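You operate a simulated robot arm through the tools that you are given. There is no shell and no other tool. Be economical: measure what you need, move in short steps, check, and stop when the job is done.

You run a simulated two-armed robot. Do the job below in one go: nothing can be reset, and whatever is moved stays where it is left.

Task
On the top of the left wall bench, fold the teal cloth cover in half, so that its two short edges meet.

It is judged by the outcome, as a careful person would: the job done as asked, and still so three seconds after it is handed in. It fails if anything else is knocked over, pushed out of place, dropped, spilled or broken. Lids that push on must go on centred and level and be pressed home; caps that screw on are set level and turned clockwise until they are tight. Flat cloth is picked up by pressing the open fingertips on it (5 to 10 N) and closing them slowly along it; thin cloth reads only 2 to 8 mm in the jaws.

Robot
Two 7-joint arms with two-finger grippers on one trunk, on a base that drives. Base frame: it is fixed to the floor where the robot stands at the start and does not move with it; the origin is under the middle of the robot, x ahead of it, y to its left, z up; the surface under the hand at the start is at about z = 0.85. Readings come in m, degrees, newtons and seconds.
The left shoulder is at the start at [0.134, 0.216, 1.035], the right one opposite. With the tool pointing down near the work surface each hand reaches from about 0.1 to 0.88 m from the robot's upright axis, wherever it stands, measured 20 degrees to its own side. Places, roughly: top of the left wall bench [0.6, 0.1, 0.8]. Payload 3.18 kg a hand.
The TCP of each hand is the grasp point between the finger pads, 0.03 m short of the fingertips. In the tool frame z runs along the fingers and y along their closing line. The gripper opens to 0.144 m. The gripper's body begins 0.103 m behind the TCP.
Orientation is that of the tool frame in the base frame, as a unit quaternion [w, x, y, z]. With the fingers straight down and closing along the base's y, the tool's x points along the base's -x, its y along +y and its z along -z.

Tools
- The arms move only by the tool jog_arm. It takes "left_series", "right_series" or both (then of equal length, played together; a hand with none holds still); each is a list of rows, each a list of 7 numbers: the shift along the base's x, y, z in units of 400 mm (1.0 is 400 mm), then the turn, a rotation vector about the base's x, y, z in units of 180 degrees (1.0 is 180 degrees), then the closure, from 0 (fully open) to 1 (shut). In form: [[dx, dy, dz, rx, ry, rz, hand], ...]. A call has 1 to 12 rows; each row is the pose to reach, as a shift and turn from the pose commanded when the call began. A call with a number of a shift or a turn outside -1 to 1 is refused whole. Rows are played at 5 a second. More than 0.05 m and 8.6 degrees between two rows, or a gripper value outside its range, and nothing of the call is played. A pose out of reach is approached as far as the arm can. The call stops where the force on the tool passes 40 N (or 10 N more than at its start, if that is more) or the arm is blocked; 0.2 s more then pass. The fingers move at their own pace and stop on an object; they squeeze with about 32 N. The grip force told is the motor's: it shows also when the fingers shut on nothing. Time passes only in rows, and 0.2 s behind the last, so rows that repeat a pose let the fingers close. It gives the time, the measured TCP pose, the force on the tool (base axes), the opening and the grip force at its end, in the units of the frame above (readings bear some noise), with the torque about the TCP (base axes, N m) and any sound that the robot's microphone picked up, and new pictures: "pictures" is both (left out), scene, wrist or none (wrist: the cameras of the hands that moved).
- Cameras (640 x 400 px; columns grow to the right, rows downward): "scene" is now at [0.259, -0.0009, 1.2072]; the picture's right is [-0.02, -1.00, 0.00], its down [-0.66, 0.01, -0.75] and it looks along [0.75, -0.02, -0.66] (base axes); focal length 214 px, centre (320, 200). "left" rides on the left gripper at [0.076, -0.016, -0.143] in its tool frame; the picture's right is [0.21, 0.98, 0.00], its down [-0.84, 0.18, -0.51] and it looks along [-0.50, 0.11, 0.86] (tool axes); focal length 218 px, centre (320, 200). "right" rides on the right gripper at [0.076, 0.016, -0.143] in its tool frame; the picture's right is [-0.21, 0.98, 0.00], its down [-0.84, -0.18, -0.51] and it looks along [-0.50, -0.11, 0.86] (tool axes); focal length 218 px, centre (320, 200). There is no depth. A picture from a camera that has moved, and an enlarged one, comes with that camera's place and axes in the base frame and with its lens.
- move_column(by): slides the trunk up (or, below 0, down) by that many m; the arms and the scene camera ride with it, the base frame stays. It gives what a move gives, with no picture.
- base_move(legs): drives the robot by 1 to 6 legs, each [ahead, left, turn to the left] in m, m and degrees, along the robot's own axes; the way and the turn of a leg run together, so that a leg with both is an arc; at most 1.5 m and 180 degrees a leg. The arms and the cameras ride along, it lands a little off, and it stops where it bumps. It gives what a move gives, and a new picture of the scene camera.
- aim_head(pan, tilt): turns the head with the scene camera to pan (to the left, within 80 degrees either way) and tilt (down, from -29 to 69), counted from straight ahead of the robot. It gives what a move gives, and a new picture of the scene camera.
- enlarge(camera, box): a new picture of the part [left, top, right, bottom] of that camera's present view, enlarged. No time passes.
- hand_in(): hands the job in; it is judged then, once.

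Work in short steps. Places have to be worked out from the pictures, the camera data and where the tool is seen: move nearer, look again, correct. Check each grasp and each placing, and mend what went wrong. You have 120 turns and 260 pictures in all, those below and enlarged ones among them. Open the grippers and draw the arms clear of the work before you hand the job in, unless the task says otherwise; then end with one line.

The tools are called as name(argument=value, ...) on one line, values as JSON. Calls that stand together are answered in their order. jog_arm: Moves the arms, as the interface text tells. Its arguments: {"type":"object","properties":{"left_series":{"type":"array","items":{"type":"array","items":{"type":"number"}}},"right_series":{"type":"array","items":{"type":"array","items":{"type":"number"}}},"pictures":{"type":"string","enum":["both","scene","wrist","none"]}},"required":[]} The other tools are called the same way: move_column (by) slides the trunk up or down; base_move (legs) drives the base; aim_head (pan, tilt) turns the head that bears the scene camera; enlarge (camera, box) takes an enlarged picture of a part of a camera's view; hand_in () hands the job in.

At the start:

```text
time_s: 0.0
left_tool_pos: [0.4825, 0.304, 0.986]
left_ee_rot: [0.0, 0.0, 1.0, 0.0]
left_force: [-0.2, -1.0, 0.1]
left_wrist_torque: [-0.01, -0.01, -0.01]
left_width: 0.1441
left_gripper_force: 0.0
right_tool_pos: [0.4648, -0.1687, 0.9982]
right_ee_rot: [0.0, -0.001, 1.0, 0.0]
right_force: [0.5, 0.8, -0.3]
right_wrist_torque: [-0.01, 0.03, -0.04]
right_width: 0.1441
right_gripper_force: 0.0
trunk travel left (down, up): [-0.122, 0.248]
robot x, y, heading: [0.0006, -0.0021, 0.0]
head pan, tilt: [-1.2, 41.4]
```

scene: 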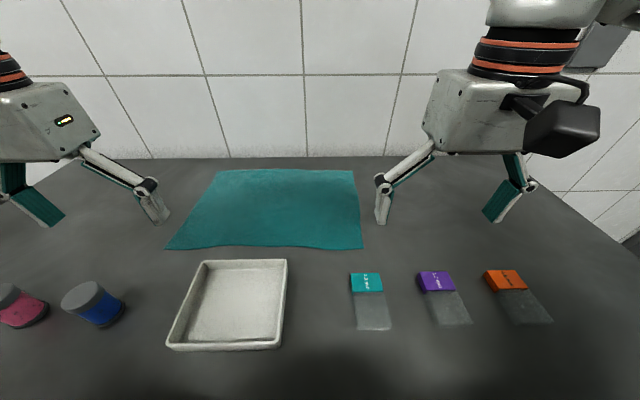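
right: 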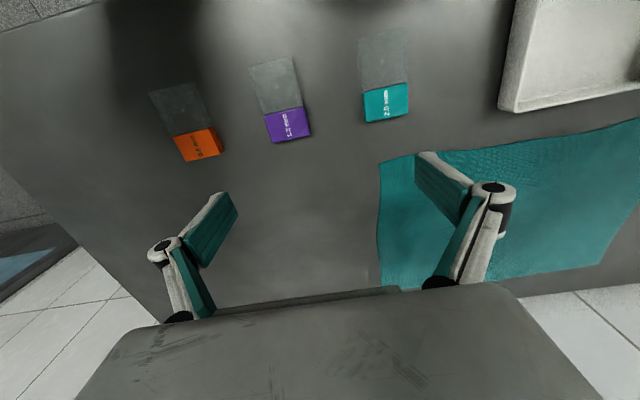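
left: 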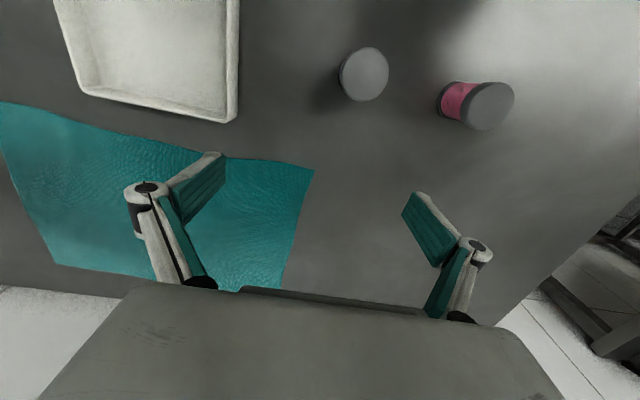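

The cloth appears to span about x 0.52–0.80 and y −0.10–0.29, so its short edges lie along x. I'll check the room in front of the bench and zoom in on the cloth.

enlarge(camera="scene", box=[150, 150, 400, 306])

aim_head(pan=0, tilt=69)

```text
2.56 times, centred on (275, 228) of scene
camera zoom: at [0.259, -0.0009, 1.2072], right [-0.02, -1.0, 0.0], down [-0.66, 0.01, -0.75], along [0.75, -0.02, -0.66], focal length 549 px, centre (435, 128)
```

zoom: 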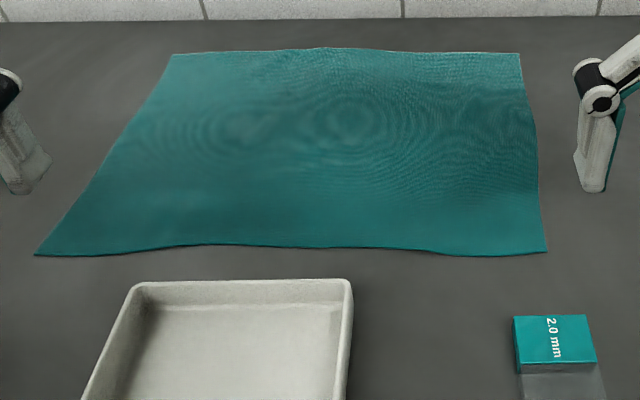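

```text
time_s: 0.9
left_tool_pos: [0.4816, 0.3042, 0.9852]
left_ee_rot: [0.0, 0.001, 1.0, 0.0]
left_force: [0.3, 0.4, -0.7]
left_wrist_torque: [-0.01, 0.04, 0.03]
left_width: 0.1442
left_gripper_force: 0.1
right_tool_pos: [0.4651, -0.169, 0.9989]
right_ee_rot: [0.0, -0.001, 1.0, 0.0]
right_force: [-0.1, 0.6, 0.3]
right_wrist_torque: [0.02, 0.01, 0.01]
right_width: 0.1439
right_gripper_force: 0.0
trunk travel left (down, up): [-0.122, 0.248]
robot x, y, heading: [-0.0005, 0.0051, 0.2]
head pan, tilt: [0.0, 68.8]
camera scene: at [0.2309, 0.0009, 1.1732], right [0.0, -1.0, 0.0], down [-0.93, 0.0, -0.36], along [0.36, 0.0, -0.93], focal length 214 px, centre (320, 200)
```

scene: 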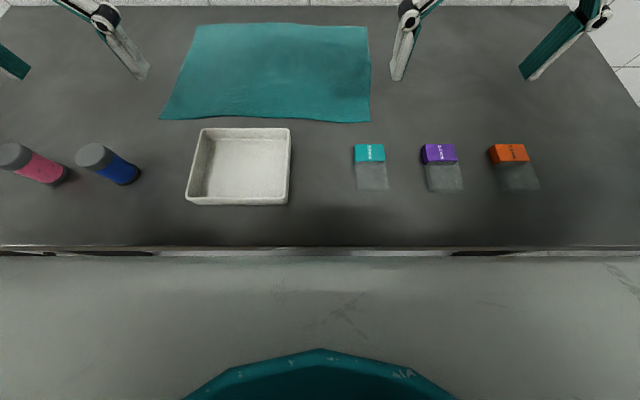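

The bench front edge is at x≈0.28 and there is a clear gap to the robot's body. I'll drive 6 cm ahead so the left hand can reach the far corner comfortably.

base_move(legs=[[0.06, 0, 0]])

aim_head(pan=0, tilt=50)

```text
time_s: 1.8
left_tool_pos: [0.5031, 0.3041, 0.9843]
left_ee_rot: [0.0, -0.001, 1.0, 0.0]
left_force: [-0.2, 0.2, 0.7]
left_wrist_torque: [-0.01, -0.04, -0.01]
left_width: 0.1439
left_gripper_force: 0.1
right_tool_pos: [0.4868, -0.1683, 0.9984]
right_ee_rot: [-0.002, 0.001, 1.0, 0.0]
right_force: [0.1, 0.2, 0.1]
right_wrist_torque: [0.0, 0.02, 0.01]
right_width: 0.1438
right_gripper_force: 0.1
trunk travel left (down, up): [-0.122, 0.248]
robot x, y, heading: [0.018, 0.0014, -0.1]
head pan, tilt: [0.0, 68.8]
stopped in leg 1: the robot was blocked; the commanded pose is now the measured one
camera scene: at [0.2515, 0.0009, 1.173], right [0.0, -1.0, 0.0], down [-0.93, 0.0, -0.36], along [0.36, 0.0, -0.93], focal length 214 px, centre (320, 200)
```

scene: 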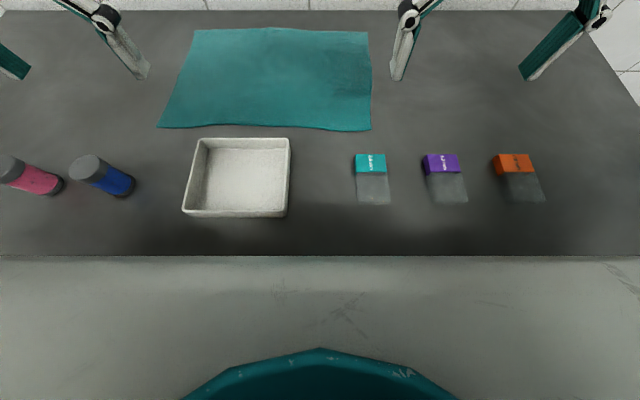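

```text
time_s: 2.6
left_tool_pos: [0.5029, 0.304, 0.9856]
left_ee_rot: [0.001, 0.0, 1.0, 0.0]
left_force: [-0.4, -0.5, 0.2]
left_wrist_torque: [-0.03, 0.0, 0.05]
left_width: 0.1439
left_gripper_force: 0.0
right_tool_pos: [0.4866, -0.1704, 0.9981]
right_ee_rot: [0.0, 0.0, 1.0, -0.001]
right_force: [-0.1, -0.4, 0.6]
right_wrist_torque: [-0.03, 0.0, 0.01]
right_width: 0.1442
right_gripper_force: 0.1
trunk travel left (down, up): [-0.122, 0.248]
robot x, y, heading: [0.0171, -0.0006, -0.1]
head pan, tilt: [0.0, 50.0]
camera scene: at [0.2726, 0.0009, 1.195], right [0.0, -1.0, 0.0], down [-0.77, 0.0, -0.64], along [0.64, 0.0, -0.77], focal length 214 px, centre (320, 200)
```

scene: 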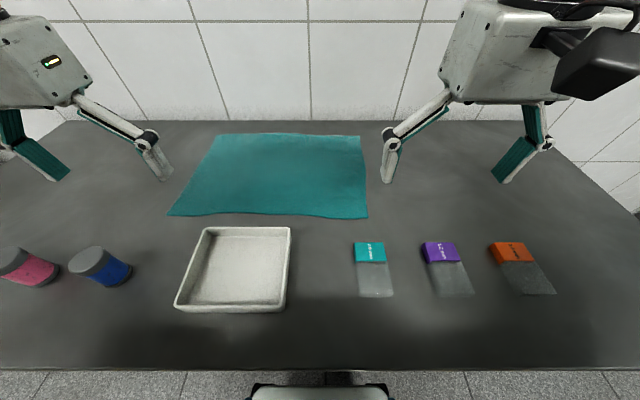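

The robot touched the bench at x≈0.018 and nothing on it shifted. I'll back off a little and step right, which brings the far-right corner into the left hand's reach.

base_move(legs=[[-0.01, -0.06, 0]])

```text
time_s: 3.9
left_tool_pos: [0.4932, 0.2443, 0.9854]
left_ee_rot: [0.0, -0.001, 1.0, 0.0]
left_force: [0.2, -0.6, -0.6]
left_wrist_torque: [0.04, -0.01, 0.02]
left_width: 0.1438
left_gripper_force: 0.0
right_tool_pos: [0.4768, -0.2293, 0.9984]
right_ee_rot: [-0.001, 0.0, 1.0, 0.001]
right_force: [-0.5, -0.2, 0.2]
right_wrist_torque: [0.03, 0.02, 0.0]
right_width: 0.1442
right_gripper_force: 0.0
trunk travel left (down, up): [-0.122, 0.248]
robot x, y, heading: [0.0079, -0.0601, 0.3]
head pan, tilt: [0.0, 50.0]
camera scene: at [0.2626, -0.0596, 1.1951], right [0.0, -1.0, 0.0], down [-0.77, 0.0, -0.64], along [0.64, 0.0, -0.77], focal length 214 px, centre (320, 200)
```

scene: 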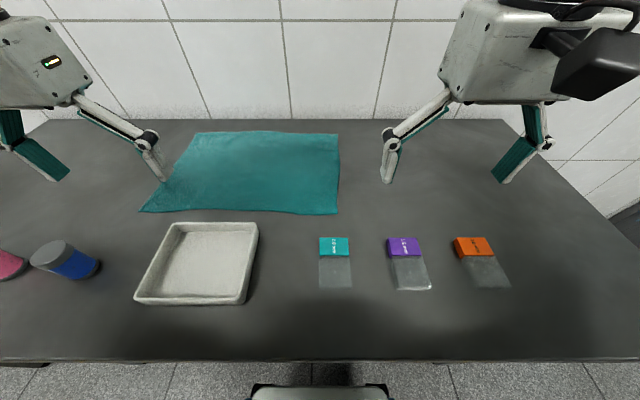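

The right edge runs from about (0.51, −0.095) to (0.79, −0.11). I'll move the left hand above the far corner and the right above the near one, staying high with the fingers narrowed to about 50 mm.

jog_arm(left_series=[[0.067, -0.076, 0, 0, 0, 0, 0.1], [0.133, -0.152, 0, 0, 0, 0, 0.2], [0.2, -0.228, 0, 0, 0, 0, 0.3], [0.267, -0.304, 0, 0, 0, 0, 0.4], [0.333, -0.38, 0, 0, 0, 0, 0.5], [0.4, -0.456, 0, 0, 0, 0, 0.6], [0.467, -0.532, 0, 0, 0, 0, 0.65], [0.533, -0.608, 0, 0, 0, 0, 0.65], [0.6, -0.684, 0, 0, 0, 0, 0.65], [0.667, -0.76, 0, 0, 0, 0, 0.65]], right_series=[[0, 0, 0, 0, 0, 0, 0.1], [0, 0, 0, 0, 0, 0, 0.2], [0, 0, 0, 0, 0, 0, 0.3], [0, 0.02, 0, 0, 0, 0, 0.4], [0.02, 0.06, 0, 0, 0, 0, 0.5], [0.05, 0.13, 0, 0, 0, 0, 0.6], [0.08, 0.2, 0, 0, 0, 0, 0.65], [0.11, 0.28, 0, 0, 0, 0, 0.65], [0.14, 0.35, 0, 0, 0, 0, 0.65], [0.17, 0.4225, -0.03, 0, 0, 0, 0.65]])

```text
time_s: 6.1
left_tool_pos: [0.7595, -0.0404, 0.9857]
left_ee_rot: [-0.003, -0.008, 1.0, -0.006]
left_force: [0.5, 0.6, -0.5]
left_wrist_torque: [-0.15, 0.05, -0.01]
left_width: 0.0505
left_gripper_force: 0.1
left hand out of reach, approached as far as the arm can: row 10
right_tool_pos: [0.546, -0.0568, 0.9859]
right_ee_rot: [-0.001, 0.0, 1.0, 0.0]
right_force: [1.2, 1.6, 0.2]
right_wrist_torque: [-0.12, 0.01, -0.02]
right_width: 0.0505
right_gripper_force: 0.0
trunk travel left (down, up): [-0.122, 0.248]
robot x, y, heading: [0.0103, -0.0615, 0.2]
head pan, tilt: [0.0, 50.0]
camera scene: at [0.2638, -0.057, 1.1946], right [0.0, -1.0, 0.0], down [-0.77, 0.0, -0.64], along [0.64, 0.0, -0.77], focal length 214 px, centre (320, 200)
camera right: at [0.4711, -0.0411, 1.1302], right [0.21, 0.98, 0.0], down [0.84, -0.18, 0.51], along [0.5, -0.11, -0.86], focal length 218 px, centre (320, 200)
camera left: at [0.6832, -0.0556, 1.1284], right [-0.23, 0.97, -0.01], down [0.84, 0.2, 0.5], along [0.49, 0.11, -0.87], focal length 218 px, centre (320, 200)
```

scene: 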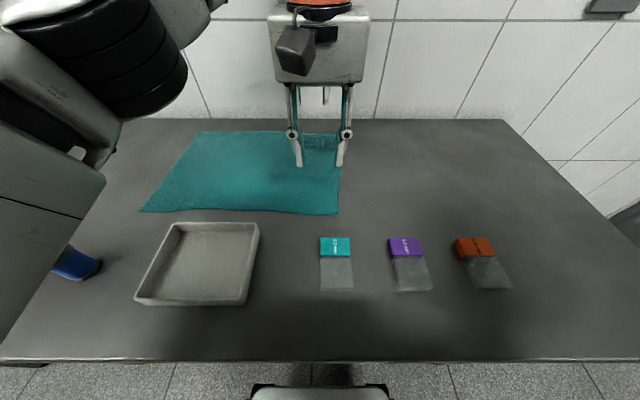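
right: 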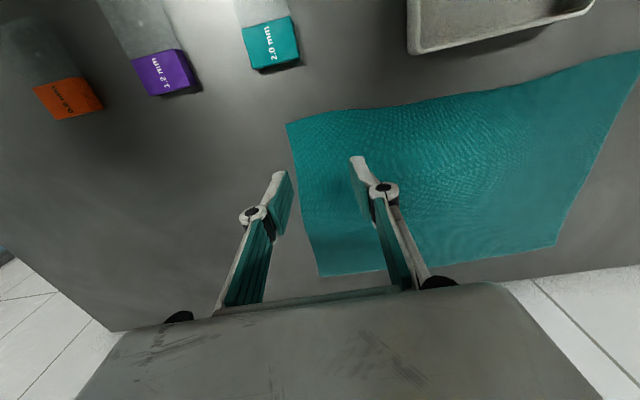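
left: 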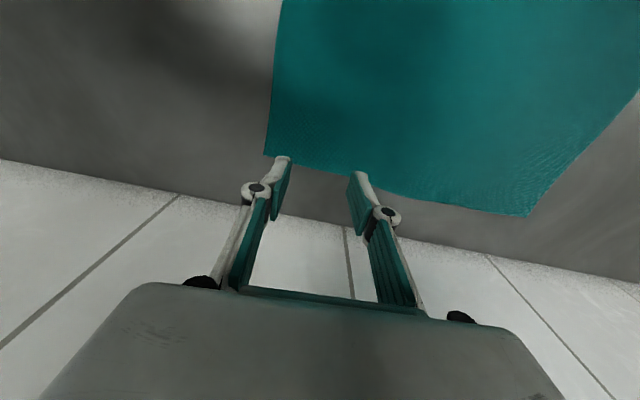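

The corner estimates agree from two cameras: surface z≈0.85, far-right corner (0.79, −0.106), near-right (0.516, −0.094). The left hand is a little short in y, so I'll step the base 3 cm further right and then lower close to the cloth.

base_move(legs=[[0, -0.03, 0]])

```text
time_s: 7.0
left_tool_pos: [0.7601, -0.0707, 0.9883]
left_ee_rot: [0.0, -0.011, 1.0, -0.004]
left_force: [0.8, 0.6, -0.5]
left_wrist_torque: [0.0, 0.03, 0.03]
left_width: 0.0504
left_gripper_force: 0.0
right_tool_pos: [0.5448, -0.0906, 0.9857]
right_ee_rot: [0.0, 0.001, 1.0, 0.001]
right_force: [0.4, -0.7, 0.2]
right_wrist_torque: [0.05, 0.0, 0.0]
right_width: 0.0505
right_gripper_force: 0.1
trunk travel left (down, up): [-0.122, 0.248]
robot x, y, heading: [0.0115, -0.0951, 0.1]
head pan, tilt: [0.0, 50.0]
camera scene: at [0.2627, -0.0897, 1.195], right [0.0, -1.0, 0.0], down [-0.77, 0.0, -0.64], along [0.64, 0.0, -0.77], focal length 214 px, centre (320, 200)
```

scene: 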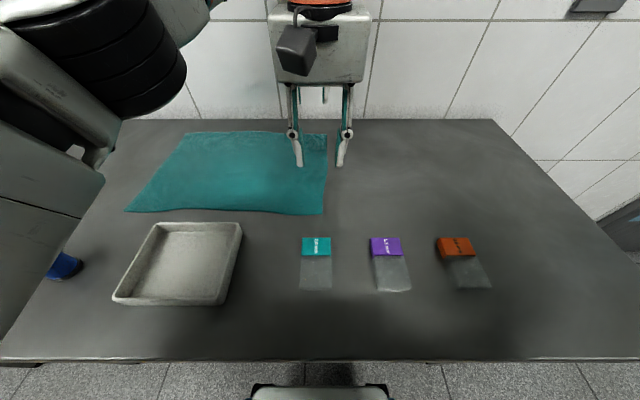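

I'll lower both hands to about 2 cm above the cloth and read where they end up.

jog_arm(left_series=[[0, 0.025, -0.06, 0, 0, 0, 0.65], [0, 0.05, -0.12, 0, 0, 0, 0.65], [0, 0.05, -0.18, 0, 0, 0, 0.65], [0, 0.05, -0.22, 0, 0, 0, 0.65], [0, 0.05, -0.22, 0, 0, 0, 0.65]], right_series=[[0, 0.025, -0.06, 0, 0, 0, 0.65], [0, 0.05, -0.12, 0, 0, 0, 0.65], [0, 0.075, -0.18, 0, 0, 0, 0.65], [0, 0.075, -0.22, 0, 0, 0, 0.65], [0, 0.075, -0.22, 0, 0, 0, 0.65]])

```text
time_s: 8.2
left_tool_pos: [0.7594, -0.0519, 0.9017]
left_ee_rot: [0.001, -0.01, 1.0, -0.004]
left_force: [0.5, 0.5, 0.3]
left_wrist_torque: [0.03, -0.01, -0.01]
left_width: 0.0504
left_gripper_force: 0.2
right_tool_pos: [0.5436, -0.0592, 0.8995]
right_ee_rot: [0.0, 0.0, 1.0, 0.0]
right_force: [-0.8, -0.6, 0.0]
right_wrist_torque: [0.0, -0.04, 0.01]
right_width: 0.0501
right_gripper_force: 0.0
trunk travel left (down, up): [-0.122, 0.248]
robot x, y, heading: [0.0107, -0.0899, -0.3]
head pan, tilt: [0.0, 50.0]
camera scene: at [0.2621, -0.0892, 1.1954], right [0.0, -1.0, 0.0], down [-0.77, 0.0, -0.64], along [0.64, 0.0, -0.77], focal length 214 px, centre (320, 200)
camera right: at [0.4692, -0.0436, 1.0436], right [0.21, 0.98, 0.0], down [0.84, -0.18, 0.51], along [0.5, -0.11, -0.86], focal length 218 px, centre (320, 200)
camera left: at [0.682, -0.068, 1.0438], right [-0.23, 0.97, -0.01], down [0.84, 0.2, 0.51], along [0.5, 0.11, -0.86], focal length 218 px, centre (320, 200)
```

scene: 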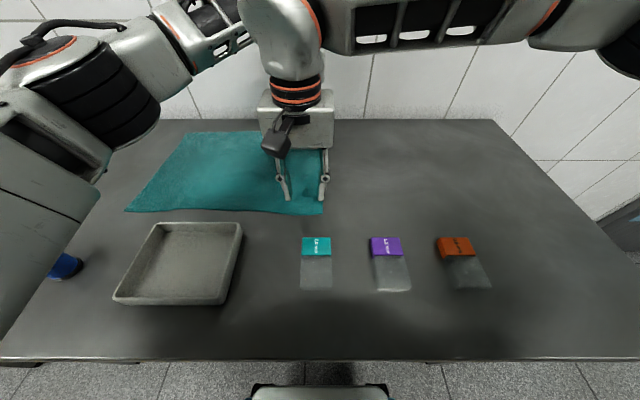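
right: 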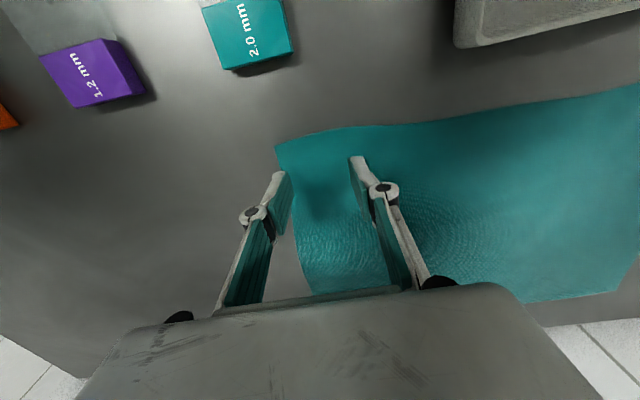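
left: 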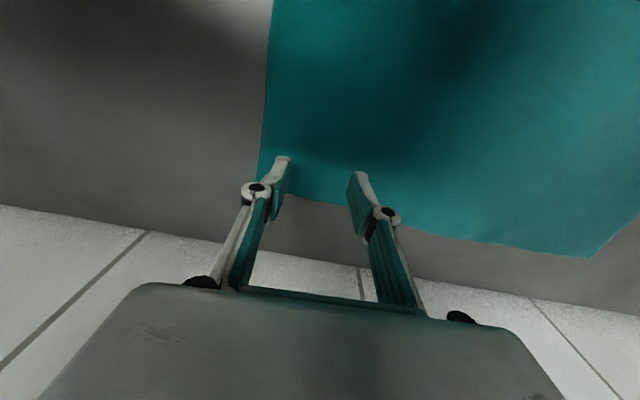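

The left outer finger is about 18 mm inside the edge, but the right one is only about 2 mm in. I'll shift the right hand inward 12 mm and lower both hands to just above contact.

jog_arm(left_series=[[0, 0, -0.02, 0, 0, 0, 0.65], [0, 0, -0.04, 0, 0, 0, 0.65], [0, 0, -0.05, 0, 0, 0, 0.65]], right_series=[[0, 0.03, 0, 0, 0, 0, 0.65], [0, 0.03, -0.025, 0, 0, 0, 0.65], [0, 0.03, -0.045, 0, 0, 0, 0.65]], pictures="none")

```text
time_s: 9.0
left_tool_pos: [0.7599, -0.0511, 0.8812]
left_ee_rot: [0.001, -0.011, 1.0, -0.004]
left_force: [-0.3, 1.2, 0.6]
left_wrist_torque: [0.03, -0.03, -0.02]
left_width: 0.0504
left_gripper_force: 0.1
right_tool_pos: [0.5446, -0.0483, 0.8803]
right_ee_rot: [0.001, 0.0, 1.0, 0.0]
right_force: [-0.5, -1.2, 2.5]
right_wrist_torque: [-0.04, -0.06, -0.05]
right_width: 0.0505
right_gripper_force: 0.2
trunk travel left (down, up): [-0.122, 0.248]
robot x, y, heading: [0.0109, -0.088, -0.0]
head pan, tilt: [0.0, 50.0]
```

The right hand is just touching at z≈0.880. I'll press down in small steps until both hands read 5–10 N.

jog_arm(left_series=[[0, 0, -0.004, 0, 0, 0, 0.65], [0, 0, -0.007, 0, 0, 0, 0.65]], right_series=[[0, 0, -0.002, 0, 0, 0, 0.65], [0, 0, -0.004, 0, 0, 0, 0.65]], pictures="none")

```text
time_s: 9.6
left_tool_pos: [0.758, -0.0503, 0.8806]
left_ee_rot: [0.003, -0.011, 1.0, -0.004]
left_force: [1.8, 0.4, 10.6]
left_wrist_torque: [0.33, -0.02, -0.06]
left_width: 0.0513
left_gripper_force: 0.5
right_tool_pos: [0.5446, -0.0479, 0.8795]
right_ee_rot: [0.002, 0.001, 1.0, 0.0]
right_force: [1.1, -0.3, 6.8]
right_wrist_torque: [-0.17, -0.02, 0.06]
right_width: 0.0505
right_gripper_force: 0.2
trunk travel left (down, up): [-0.122, 0.248]
robot x, y, heading: [0.0134, -0.088, -0.2]
head pan, tilt: [0.0, 50.0]
```

Left reads about 10 N and right about 7 N. I'll close both slowly along the cloth while holding the pressure.

jog_arm(left_series=[[0, 0, 0.001, 0, 0, 0, 0.68], [0, 0, 0.001, 0, 0, 0, 0.71], [0, 0, 0.001, 0, 0, 0, 0.74], [0, 0, 0.001, 0, 0, 0, 0.77], [0, 0, 0.001, 0, 0, 0, 0.8], [0, 0, 0.001, 0, 0, 0, 0.83], [0, 0, 0.001, 0, 0, 0, 0.86], [0, 0, 0.001, 0, 0, 0, 0.89], [0, 0, 0.001, 0, 0, 0, 0.92], [0, 0, 0.001, 0, 0, 0, 0.95], [0, 0, 0.001, 0, 0, 0, 0.98], [0, 0, 0.001, 0, 0, 0, 1.0]], right_series=[[0, 0, 0, 0, 0, 0, 0.68], [0, 0, 0, 0, 0, 0, 0.71], [0, 0, 0, 0, 0, 0, 0.74], [0, 0, 0, 0, 0, 0, 0.77], [0, 0, 0, 0, 0, 0, 0.8], [0, 0, 0, 0, 0, 0, 0.83], [0, 0, 0, 0, 0, 0, 0.86], [0, 0, 0, 0, 0, 0, 0.89], [0, 0, 0, 0, 0, 0, 0.92], [0, 0, 0, 0, 0, 0, 0.95], [0, 0, 0, 0, 0, 0, 0.98], [0, 0, 0, 0, 0, 0, 1.0]])

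```text
time_s: 12.2
left_tool_pos: [0.7586, -0.0502, 0.8796]
left_ee_rot: [0.001, -0.01, 1.0, -0.004]
left_force: [0.4, -0.4, 3.3]
left_wrist_torque: [0.02, -0.02, -0.01]
left_width: 0.0063
left_gripper_force: 41.2
right_tool_pos: [0.5438, -0.0479, 0.8795]
right_ee_rot: [0.0, 0.001, 1.0, 0.0]
right_force: [0.4, 0.1, 1.2]
right_wrist_torque: [0.0, 0.03, 0.0]
right_width: 0.0054
right_gripper_force: 31.9
trunk travel left (down, up): [-0.122, 0.248]
robot x, y, heading: [0.0106, -0.0902, -0.0]
head pan, tilt: [0.0, 50.0]
camera scene: at [0.2616, -0.0892, 1.1953], right [0.0, -1.0, 0.0], down [-0.77, 0.0, -0.64], along [0.64, 0.0, -0.77], focal length 214 px, centre (320, 200)
camera right: at [0.4687, -0.0318, 1.0236], right [0.21, 0.98, 0.0], down [0.84, -0.18, 0.51], along [0.5, -0.11, -0.86], focal length 218 px, centre (320, 200)
camera left: at [0.6814, -0.0676, 1.0215], right [-0.23, 0.97, -0.01], down [0.84, 0.2, 0.51], along [0.5, 0.11, -0.86], focal length 218 px, centre (320, 200)
```

scene: 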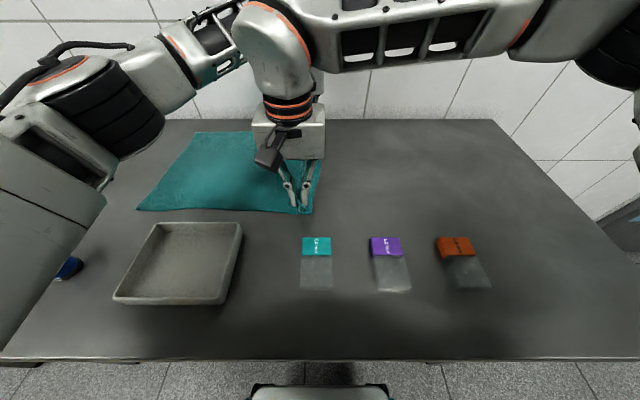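
right: 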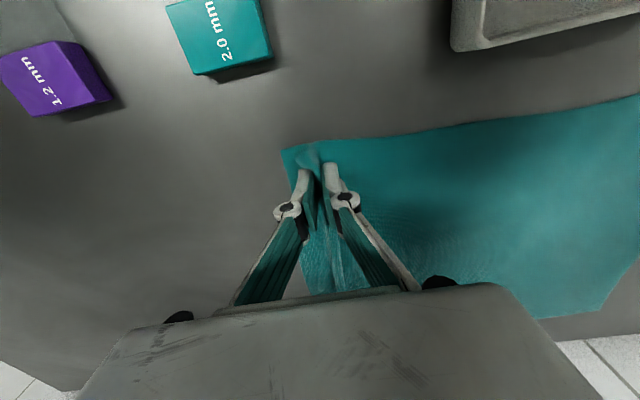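
left: 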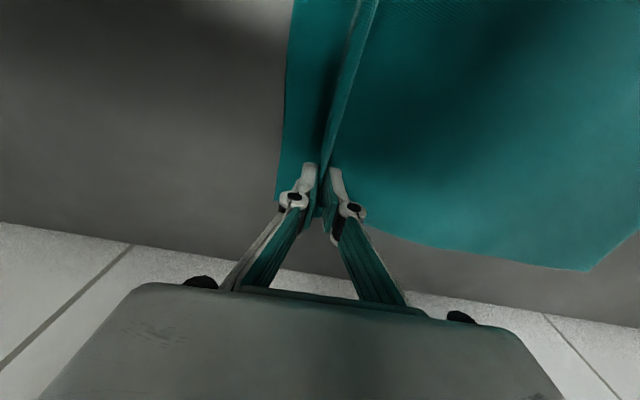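

Both hands hold a ridge, but a 2–3 cm flap lies outside it and would end up folded back at the edge. I'll open again slowly under the same pressure to spread the ridge, then re-grip right at the edge.

jog_arm(left_series=[[0, 0, 0, 0, 0, 0, 0.95], [0, 0, 0, 0, 0, 0, 0.9], [0, 0, 0, 0, 0, 0, 0.85], [0, 0, 0, 0, 0, 0, 0.8], [0, 0, 0, 0, 0, 0, 0.75], [0, 0, 0, 0, 0, 0, 0.7], [0, 0, 0, 0, 0, 0, 0.65], [0, 0, 0, 0, 0, 0, 0.6], [0, 0, 0.03, 0, 0, 0, 0.6], [0, 0, 0.08, 0, 0, 0, 0.6]], right_series=[[0, 0, 0, 0, 0, 0, 0.95], [0, 0, 0, 0, 0, 0, 0.9], [0, 0, 0, 0, 0, 0, 0.85], [0, 0, 0, 0, 0, 0, 0.8], [0, 0, 0, 0, 0, 0, 0.75], [0, 0, 0, 0, 0, 0, 0.7], [0, 0, 0, 0, 0, 0, 0.65], [0, 0, 0, 0, 0, 0, 0.6], [0, 0, 0.03, 0, 0, 0, 0.6], [0, 0, 0.08, 0, 0, 0, 0.6]])

```text
time_s: 14.4
left_tool_pos: [0.7587, -0.0505, 0.9116]
left_ee_rot: [0.002, -0.011, 1.0, -0.004]
left_force: [-0.3, 0.0, 0.7]
left_wrist_torque: [0.0, -0.02, 0.02]
left_width: 0.0578
left_gripper_force: 0.1
right_tool_pos: [0.5425, -0.0479, 0.9124]
right_ee_rot: [0.002, 0.0, 1.0, -0.001]
right_force: [-1.0, -0.1, 0.1]
right_wrist_torque: [0.01, -0.04, 0.02]
right_width: 0.0576
right_gripper_force: 0.1
trunk travel left (down, up): [-0.122, 0.248]
robot x, y, heading: [0.0106, -0.0878, -0.1]
head pan, tilt: [0.0, 50.0]
camera scene: at [0.261, -0.0893, 1.1957], right [0.0, -1.0, 0.0], down [-0.77, 0.0, -0.64], along [0.64, 0.0, -0.77], focal length 214 px, centre (320, 200)
camera right: at [0.4682, -0.0318, 1.0562], right [0.21, 0.98, 0.0], down [0.84, -0.18, 0.51], along [0.5, -0.11, -0.86], focal length 218 px, centre (320, 200)
camera left: at [0.6811, -0.0678, 1.0544], right [-0.23, 0.97, -0.01], down [0.84, 0.2, 0.51], along [0.5, 0.11, -0.86], focal length 218 px, centre (320, 200)
```

scene: 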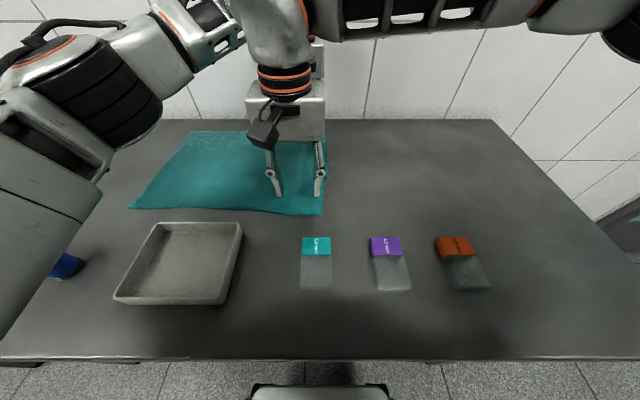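
right: 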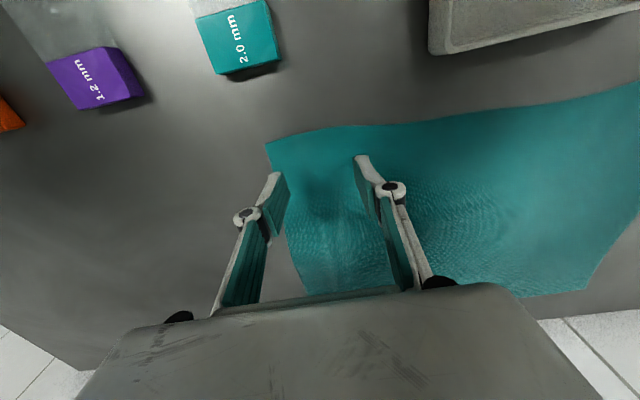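
left: 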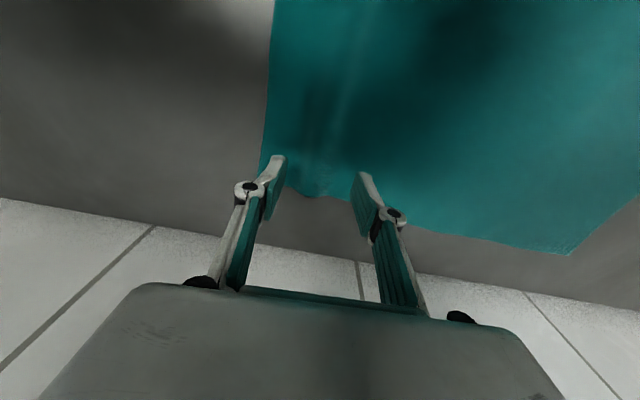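

The cloth spread back flat. The edge is now at y≈−0.092 at the near end and y≈−0.108 at the far end. I'll step the base 4 cm right, then set the outer fingers just beyond the edge with a 30 mm opening.

base_move(legs=[[0, -0.04, 0]])

jog_arm(left_series=[[0.01, 0, -0.02, 0, 0, 0, 0.79], [0.02, -0.015, -0.04, 0, 0, 0, 0.79], [0.02, -0.015, -0.055, 0, 0, 0, 0.79], [0.02, -0.015, -0.055, 0, 0, 0, 0.79]], right_series=[[-0.01, 0.01, -0.02, 0, 0, 0, 0.79], [-0.015, 0.0175, -0.04, 0, 0, 0, 0.79], [-0.015, 0.0175, -0.055, 0, 0, 0, 0.79], [-0.015, 0.0175, -0.055, 0, 0, 0, 0.79]])

```text
time_s: 15.4
left_tool_pos: [0.759, -0.0922, 0.9105]
left_ee_rot: [0.0, -0.01, 1.0, -0.003]
left_force: [0.6, -0.4, 0.7]
left_wrist_torque: [0.05, 0.01, -0.02]
left_width: 0.0578
left_gripper_force: 0.0
right_tool_pos: [0.5446, -0.088, 0.9101]
right_ee_rot: [0.0, 0.001, 1.0, 0.0]
right_force: [-0.5, 0.1, -0.7]
right_wrist_torque: [0.03, 0.01, -0.03]
right_width: 0.0576
right_gripper_force: 0.0
trunk travel left (down, up): [-0.122, 0.248]
robot x, y, heading: [0.0139, -0.1321, -0.3]
head pan, tilt: [0.0, 50.0]
camera scene: at [0.2626, -0.1296, 1.1951], right [0.0, -1.0, 0.0], down [-0.77, 0.0, -0.64], along [0.64, 0.0, -0.77], focal length 214 px, centre (320, 200)
```

scene: 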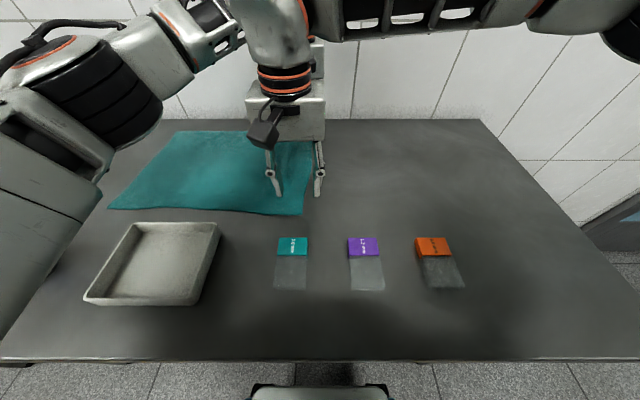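

```text
time_s: 16.4
left_tool_pos: [0.7685, -0.0963, 0.8866]
left_ee_rot: [0.0, -0.01, 1.0, -0.003]
left_force: [-0.4, -0.9, -0.4]
left_wrist_torque: [0.01, 0.01, 0.02]
left_width: 0.0301
left_gripper_force: 0.0
right_tool_pos: [0.5388, -0.0811, 0.8893]
right_ee_rot: [0.0, 0.001, 1.0, 0.0]
right_force: [-0.7, -0.8, -0.1]
right_wrist_torque: [-0.04, -0.01, -0.01]
right_width: 0.0301
right_gripper_force: 0.0
trunk travel left (down, up): [-0.122, 0.248]
robot x, y, heading: [0.0082, -0.1282, -0.2]
head pan, tilt: [0.0, 50.0]
camera scene: at [0.2624, -0.1292, 1.1952], right [0.0, -1.0, 0.0], down [-0.77, 0.0, -0.64], along [0.64, 0.0, -0.77], focal length 214 px, centre (320, 200)
camera right: at [0.4636, -0.0648, 1.0335], right [0.21, 0.98, 0.0], down [0.84, -0.18, 0.51], along [0.5, -0.11, -0.86], focal length 218 px, centre (320, 200)
camera left: at [0.6905, -0.1134, 1.0305], right [-0.23, 0.97, -0.01], down [0.84, 0.2, 0.51], along [0.49, 0.11, -0.86], focal length 218 px, centre (320, 200)
```

scene: 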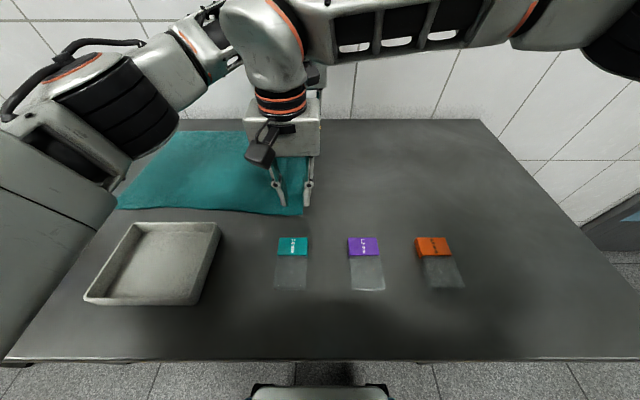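
right: 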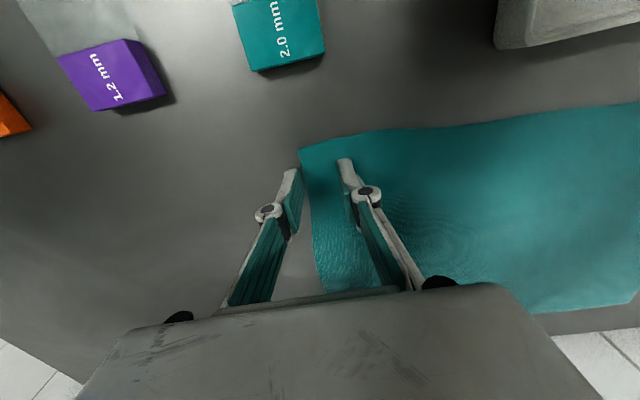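
left: 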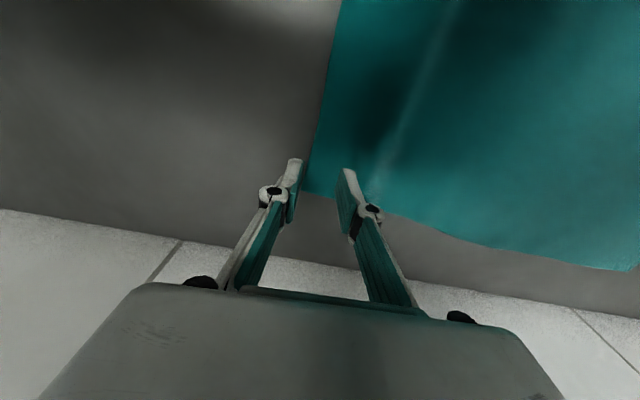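

Both outer fingers sit just outside the edge, with the inner ones on the cloth. I'll lower into light contact.

jog_arm(left_series=[[0, 0, -0.01, 0, 0, 0, 0.79], [0, 0, -0.017, 0, 0, 0, 0.79], [0, 0, -0.02, 0, 0, 0, 0.79]], right_series=[[0, 0, -0.012, 0, 0, 0, 0.79], [0, 0, -0.022, 0, 0, 0, 0.79], [0, 0, -0.026, 0, 0, 0, 0.79]], pictures="none")

```text
time_s: 17.2
left_tool_pos: [0.7661, -0.0959, 0.8816]
left_ee_rot: [0.001, -0.01, 1.0, -0.005]
left_force: [0.8, -0.3, -0.4]
left_wrist_torque: [-0.02, 0.01, -0.02]
left_width: 0.0301
left_gripper_force: 0.0
right_tool_pos: [0.5389, -0.0806, 0.8813]
right_ee_rot: [0.002, 0.001, 1.0, 0.001]
right_force: [0.4, -0.5, 11.9]
right_wrist_torque: [0.25, 0.05, 0.03]
right_width: 0.0298
right_gripper_force: 0.0
trunk travel left (down, up): [-0.122, 0.248]
robot x, y, heading: [0.01, -0.1327, 0.1]
head pan, tilt: [0.0, 50.0]
```

Right presses at about 12 N, so I'll ease it slightly. The left isn't touching yet, so it goes down in small steps.

jog_arm(left_series=[[0, 0, -0.004, 0, 0, 0, 0.79], [0, 0, -0.007, 0, 0, 0, 0.79], [0, 0, -0.007, 0, 0, 0, 0.79]], right_series=[[0, 0, 0.001, 0, 0, 0, 0.79], [0, 0, 0.003, 0, 0, 0, 0.79], [0, 0, 0.003, 0, 0, 0, 0.79]], pictures="none")

```text
time_s: 18.1
left_tool_pos: [0.7674, -0.0968, 0.8806]
left_ee_rot: [0.003, -0.01, 1.0, -0.003]
left_force: [1.4, 1.5, 18.8]
left_wrist_torque: [0.46, -0.11, -0.02]
left_width: 0.0297
left_gripper_force: 0.1
right_tool_pos: [0.5375, -0.0808, 0.8803]
right_ee_rot: [0.001, 0.0, 1.0, -0.001]
right_force: [0.1, -0.6, 3.6]
right_wrist_torque: [0.09, 0.01, 0.01]
right_width: 0.0302
right_gripper_force: 0.0
trunk travel left (down, up): [-0.122, 0.248]
robot x, y, heading: [0.0107, -0.1296, 0.0]
head pan, tilt: [0.0, 50.0]
```

I'll set left to about 9 N and right to about 7 N, then close slowly.

jog_arm(left_series=[[0, 0, 0.0025, 0, 0, 0, 0.79], [0, 0, 0.0025, 0, 0, 0, 0.81], [0, 0, 0.0025, 0, 0, 0, 0.83], [0, 0, 0.0025, 0, 0, 0, 0.85], [0, 0, 0.0025, 0, 0, 0, 0.87], [0, 0, 0.0025, 0, 0, 0, 0.89], [0, 0, 0.0025, 0, 0, 0, 0.91], [0, 0, 0.0025, 0, 0, 0, 0.93], [0, 0, 0.0025, 0, 0, 0, 0.95], [0, 0, 0.0025, 0, 0, 0, 0.97], [0, 0, 0.0025, 0, 0, 0, 0.99], [0, 0, 0.0025, 0, 0, 0, 1.0]], right_series=[[0, 0, -0.0015, 0, 0, 0, 0.79], [0, 0, -0.0015, 0, 0, 0, 0.81], [0, 0, -0.0015, 0, 0, 0, 0.83], [0, 0, -0.0015, 0, 0, 0, 0.85], [0, 0, -0.0015, 0, 0, 0, 0.87], [0, 0, -0.0015, 0, 0, 0, 0.89], [0, 0, -0.0015, 0, 0, 0, 0.91], [0, 0, -0.0015, 0, 0, 0, 0.93], [0, 0, -0.0015, 0, 0, 0, 0.95], [0, 0, -0.0015, 0, 0, 0, 0.97], [0, 0, -0.0015, 0, 0, 0, 0.99], [0, 0, -0.0015, 0, 0, 0, 1.0]])

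```text
time_s: 20.6
left_tool_pos: [0.7675, -0.0958, 0.8781]
left_ee_rot: [0.0, -0.01, 1.0, -0.004]
left_force: [-0.3, 1.1, 4.2]
left_wrist_torque: [-0.26, 0.12, -0.03]
left_width: 0.0026
left_gripper_force: 27.2
right_tool_pos: [0.5386, -0.081, 0.8796]
right_ee_rot: [0.0, 0.001, 1.0, 0.0]
right_force: [-0.5, 0.8, -2.7]
right_wrist_torque: [-0.03, 0.08, -0.03]
right_width: 0.0021
right_gripper_force: 29.5
trunk travel left (down, up): [-0.122, 0.248]
robot x, y, heading: [0.0089, -0.1311, 0.0]
head pan, tilt: [0.0, 50.0]
camera scene: at [0.2618, -0.1291, 1.1953], right [0.0, -1.0, 0.0], down [-0.77, 0.0, -0.64], along [0.64, 0.0, -0.77], focal length 214 px, centre (320, 200)
camera right: at [0.4633, -0.0649, 1.0238], right [0.21, 0.98, 0.0], down [0.84, -0.18, 0.51], along [0.5, -0.11, -0.86], focal length 218 px, centre (320, 200)
camera left: at [0.69, -0.1134, 1.021], right [-0.23, 0.97, -0.01], down [0.84, 0.2, 0.51], along [0.49, 0.11, -0.86], focal length 218 px, centre (320, 200)
```

scene: 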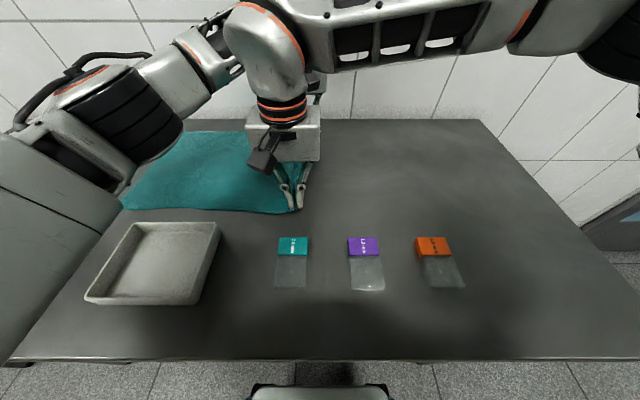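
right: 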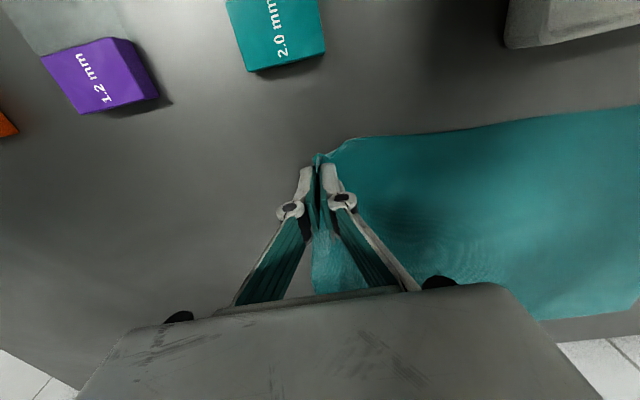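
left: 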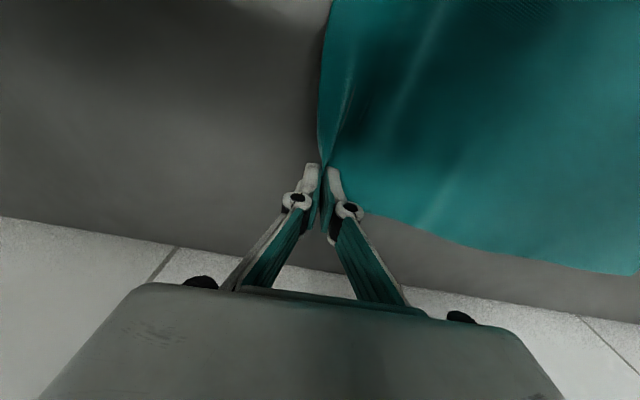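

Both grips read a single layer (2–2.6 mm), with the edge turned up between the fingers and no flap. I'll lift along an arc, moving left while rising.

jog_arm(left_series=[[0, 0.01, 0.05, 0, 0, 0, 1], [0, 0.03, 0.1, 0, 0, 0, 1], [0, 0.06, 0.16, 0, 0, 0, 1], [0, 0.1, 0.22, 0, 0, 0, 1], [0, 0.15, 0.28, 0, 0, 0, 1], [0, 0.15, 0.28, 0, 0, 0, 1]], right_series=[[0, 0.01, 0.05, 0, 0, 0, 1], [0, 0.03, 0.1, 0, 0, 0, 1], [0, 0.06, 0.16, 0, 0, 0, 1], [0, 0.1, 0.22, 0, 0, 0, 1], [0, 0.15, 0.28, 0, 0, 0, 1], [0, 0.15, 0.28, 0, 0, 0, 1]])

```text
time_s: 22.1
left_tool_pos: [0.7669, -0.037, 0.988]
left_ee_rot: [-0.001, -0.011, 1.0, -0.003]
left_force: [-0.2, -1.0, 0.9]
left_wrist_torque: [0.05, 0.0, 0.03]
left_width: 0.0006
left_gripper_force: 30.1
right_tool_pos: [0.538, -0.0204, 0.9898]
right_ee_rot: [0.0, 0.002, 1.0, 0.0]
right_force: [0.1, 0.0, -2.3]
right_wrist_torque: [-0.05, -0.02, -0.04]
right_width: 0.0017
right_gripper_force: 29.5
trunk travel left (down, up): [-0.122, 0.248]
robot x, y, heading: [0.0091, -0.1339, -0.3]
head pan, tilt: [0.0, 50.0]
camera scene: at [0.2634, -0.1297, 1.1946], right [0.0, -1.0, 0.0], down [-0.77, 0.0, -0.64], along [0.64, 0.0, -0.77], focal length 214 px, centre (320, 200)
camera right: at [0.4645, -0.0055, 1.1345], right [0.21, 0.98, 0.0], down [0.84, -0.18, 0.51], along [0.49, -0.11, -0.86], focal length 218 px, centre (320, 200)
camera left: at [0.691, -0.054, 1.131], right [-0.23, 0.97, -0.01], down [0.84, 0.2, 0.5], along [0.49, 0.11, -0.86], focal length 218 px, centre (320, 200)
```

scene: 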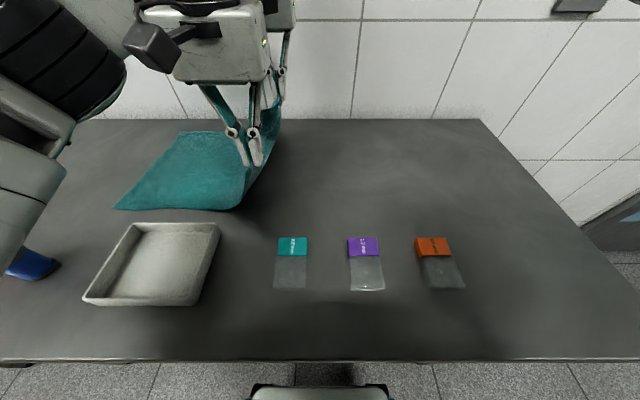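
right: 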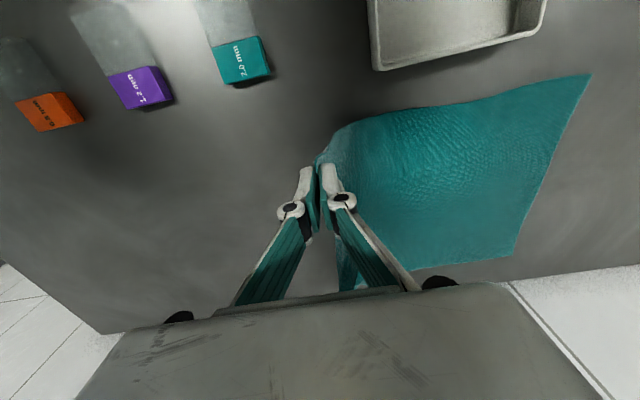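
left: 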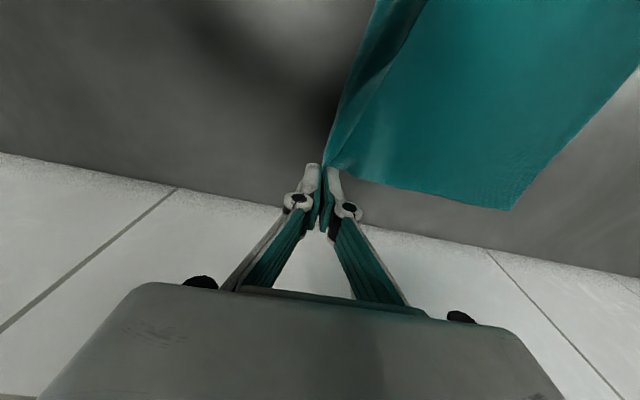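

The grip holds and the lifted edge follows. The left edge sits at about (0.53, 0.294) near and (0.80, 0.27) far. I'll carry the lifted edge left by driving the base in two parts.

base_move(legs=[[0, 0.14, 0]])

```text
time_s: 23.9
left_tool_pos: [0.7669, 0.1019, 0.9882]
left_ee_rot: [0.0, -0.01, 1.0, -0.003]
left_force: [1.9, -1.0, 1.2]
left_wrist_torque: [-0.39, 0.07, 0.0]
left_width: 0.0026
left_gripper_force: 26.7
right_tool_pos: [0.5392, 0.1174, 0.9894]
right_ee_rot: [0.0, 0.002, 1.0, 0.001]
right_force: [0.2, -0.4, -1.2]
right_wrist_torque: [-0.01, -0.02, 0.03]
right_width: 0.0061
right_gripper_force: 30.0
trunk travel left (down, up): [-0.122, 0.248]
robot x, y, heading: [0.0109, 0.0105, -0.2]
head pan, tilt: [0.0, 50.0]
camera scene: at [0.2628, 0.0104, 1.195], right [0.0, -1.0, 0.0], down [-0.77, 0.0, -0.64], along [0.64, 0.0, -0.77], focal length 214 px, centre (320, 200)
```

scene: 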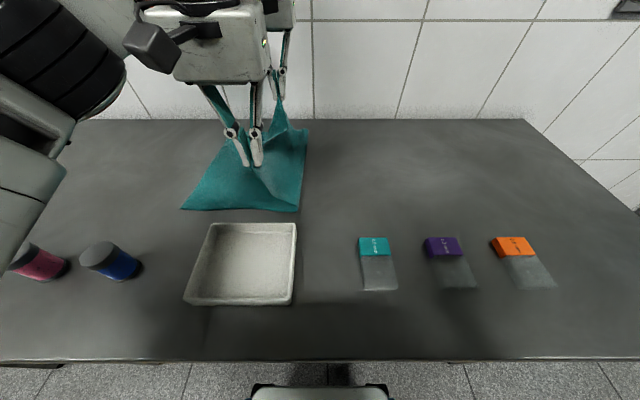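

The fold is forming and the lower half is staying put. I'll drive the second part.

base_move(legs=[[0, 0.14, 0]])

enlarge(camera="right", box=[0, 0, 640, 400])

enlarge(camera="left", box=[0, 0, 640, 400])

```text
time_s: 25.8
left_tool_pos: [0.7689, 0.2403, 0.9893]
left_ee_rot: [-0.001, -0.009, 1.0, -0.003]
left_force: [-0.2, -0.3, 2.9]
left_wrist_torque: [-0.02, 0.0, 0.03]
left_width: 0.0002
left_gripper_force: 27.1
right_tool_pos: [0.5402, 0.2585, 0.9902]
right_ee_rot: [0.0, 0.003, 1.0, 0.0]
right_force: [-0.3, 0.4, -1.6]
right_wrist_torque: [0.03, 0.01, -0.01]
right_width: 0.0054
right_gripper_force: 36.0
trunk travel left (down, up): [-0.122, 0.248]
robot x, y, heading: [0.0101, 0.1523, -0.1]
head pan, tilt: [0.0, 50.0]
camera scene: at [0.2632, 0.1504, 1.1951], right [0.0, -1.0, 0.0], down [-0.77, 0.0, -0.64], along [0.64, 0.0, -0.77], focal length 214 px, centre (320, 200)
```

scene: 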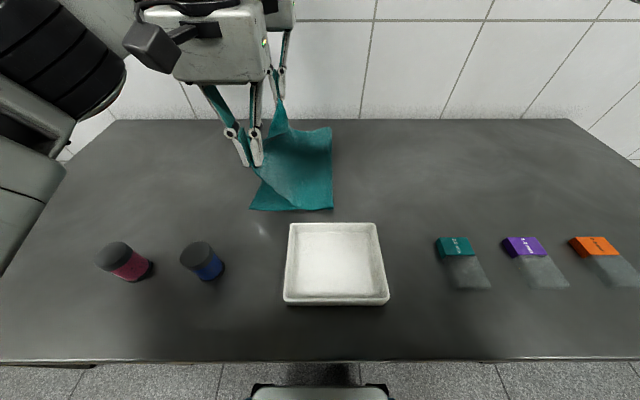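

```text
1.00 times, centred on (320, 200) of right (not enlarged: the box is as wide or as high as the picture)
camera zoom: at [0.4646, 0.2738, 1.1351], right [0.21, 0.98, 0.0], down [0.84, -0.18, 0.51], along [0.5, -0.11, -0.86], focal length 218 px, centre (320, 200)
```

zoom: 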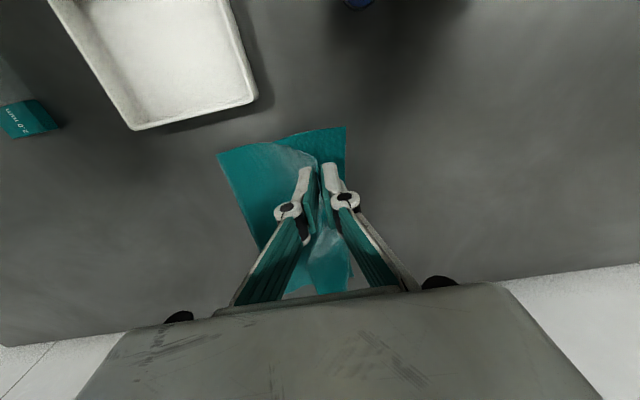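

```text
1.00 times, centred on (320, 200) of left (not enlarged: the box is as wide or as high as the picture)
camera zoom: at [0.6912, 0.2245, 1.1323], right [-0.23, 0.97, -0.01], down [0.84, 0.2, 0.51], along [0.49, 0.11, -0.86], focal length 218 px, centre (320, 200)
```

zoom: 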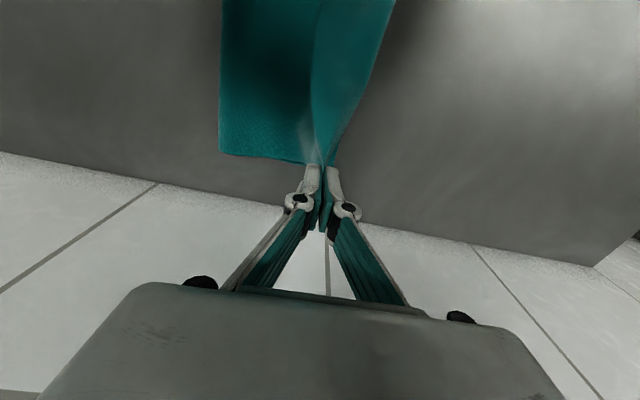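

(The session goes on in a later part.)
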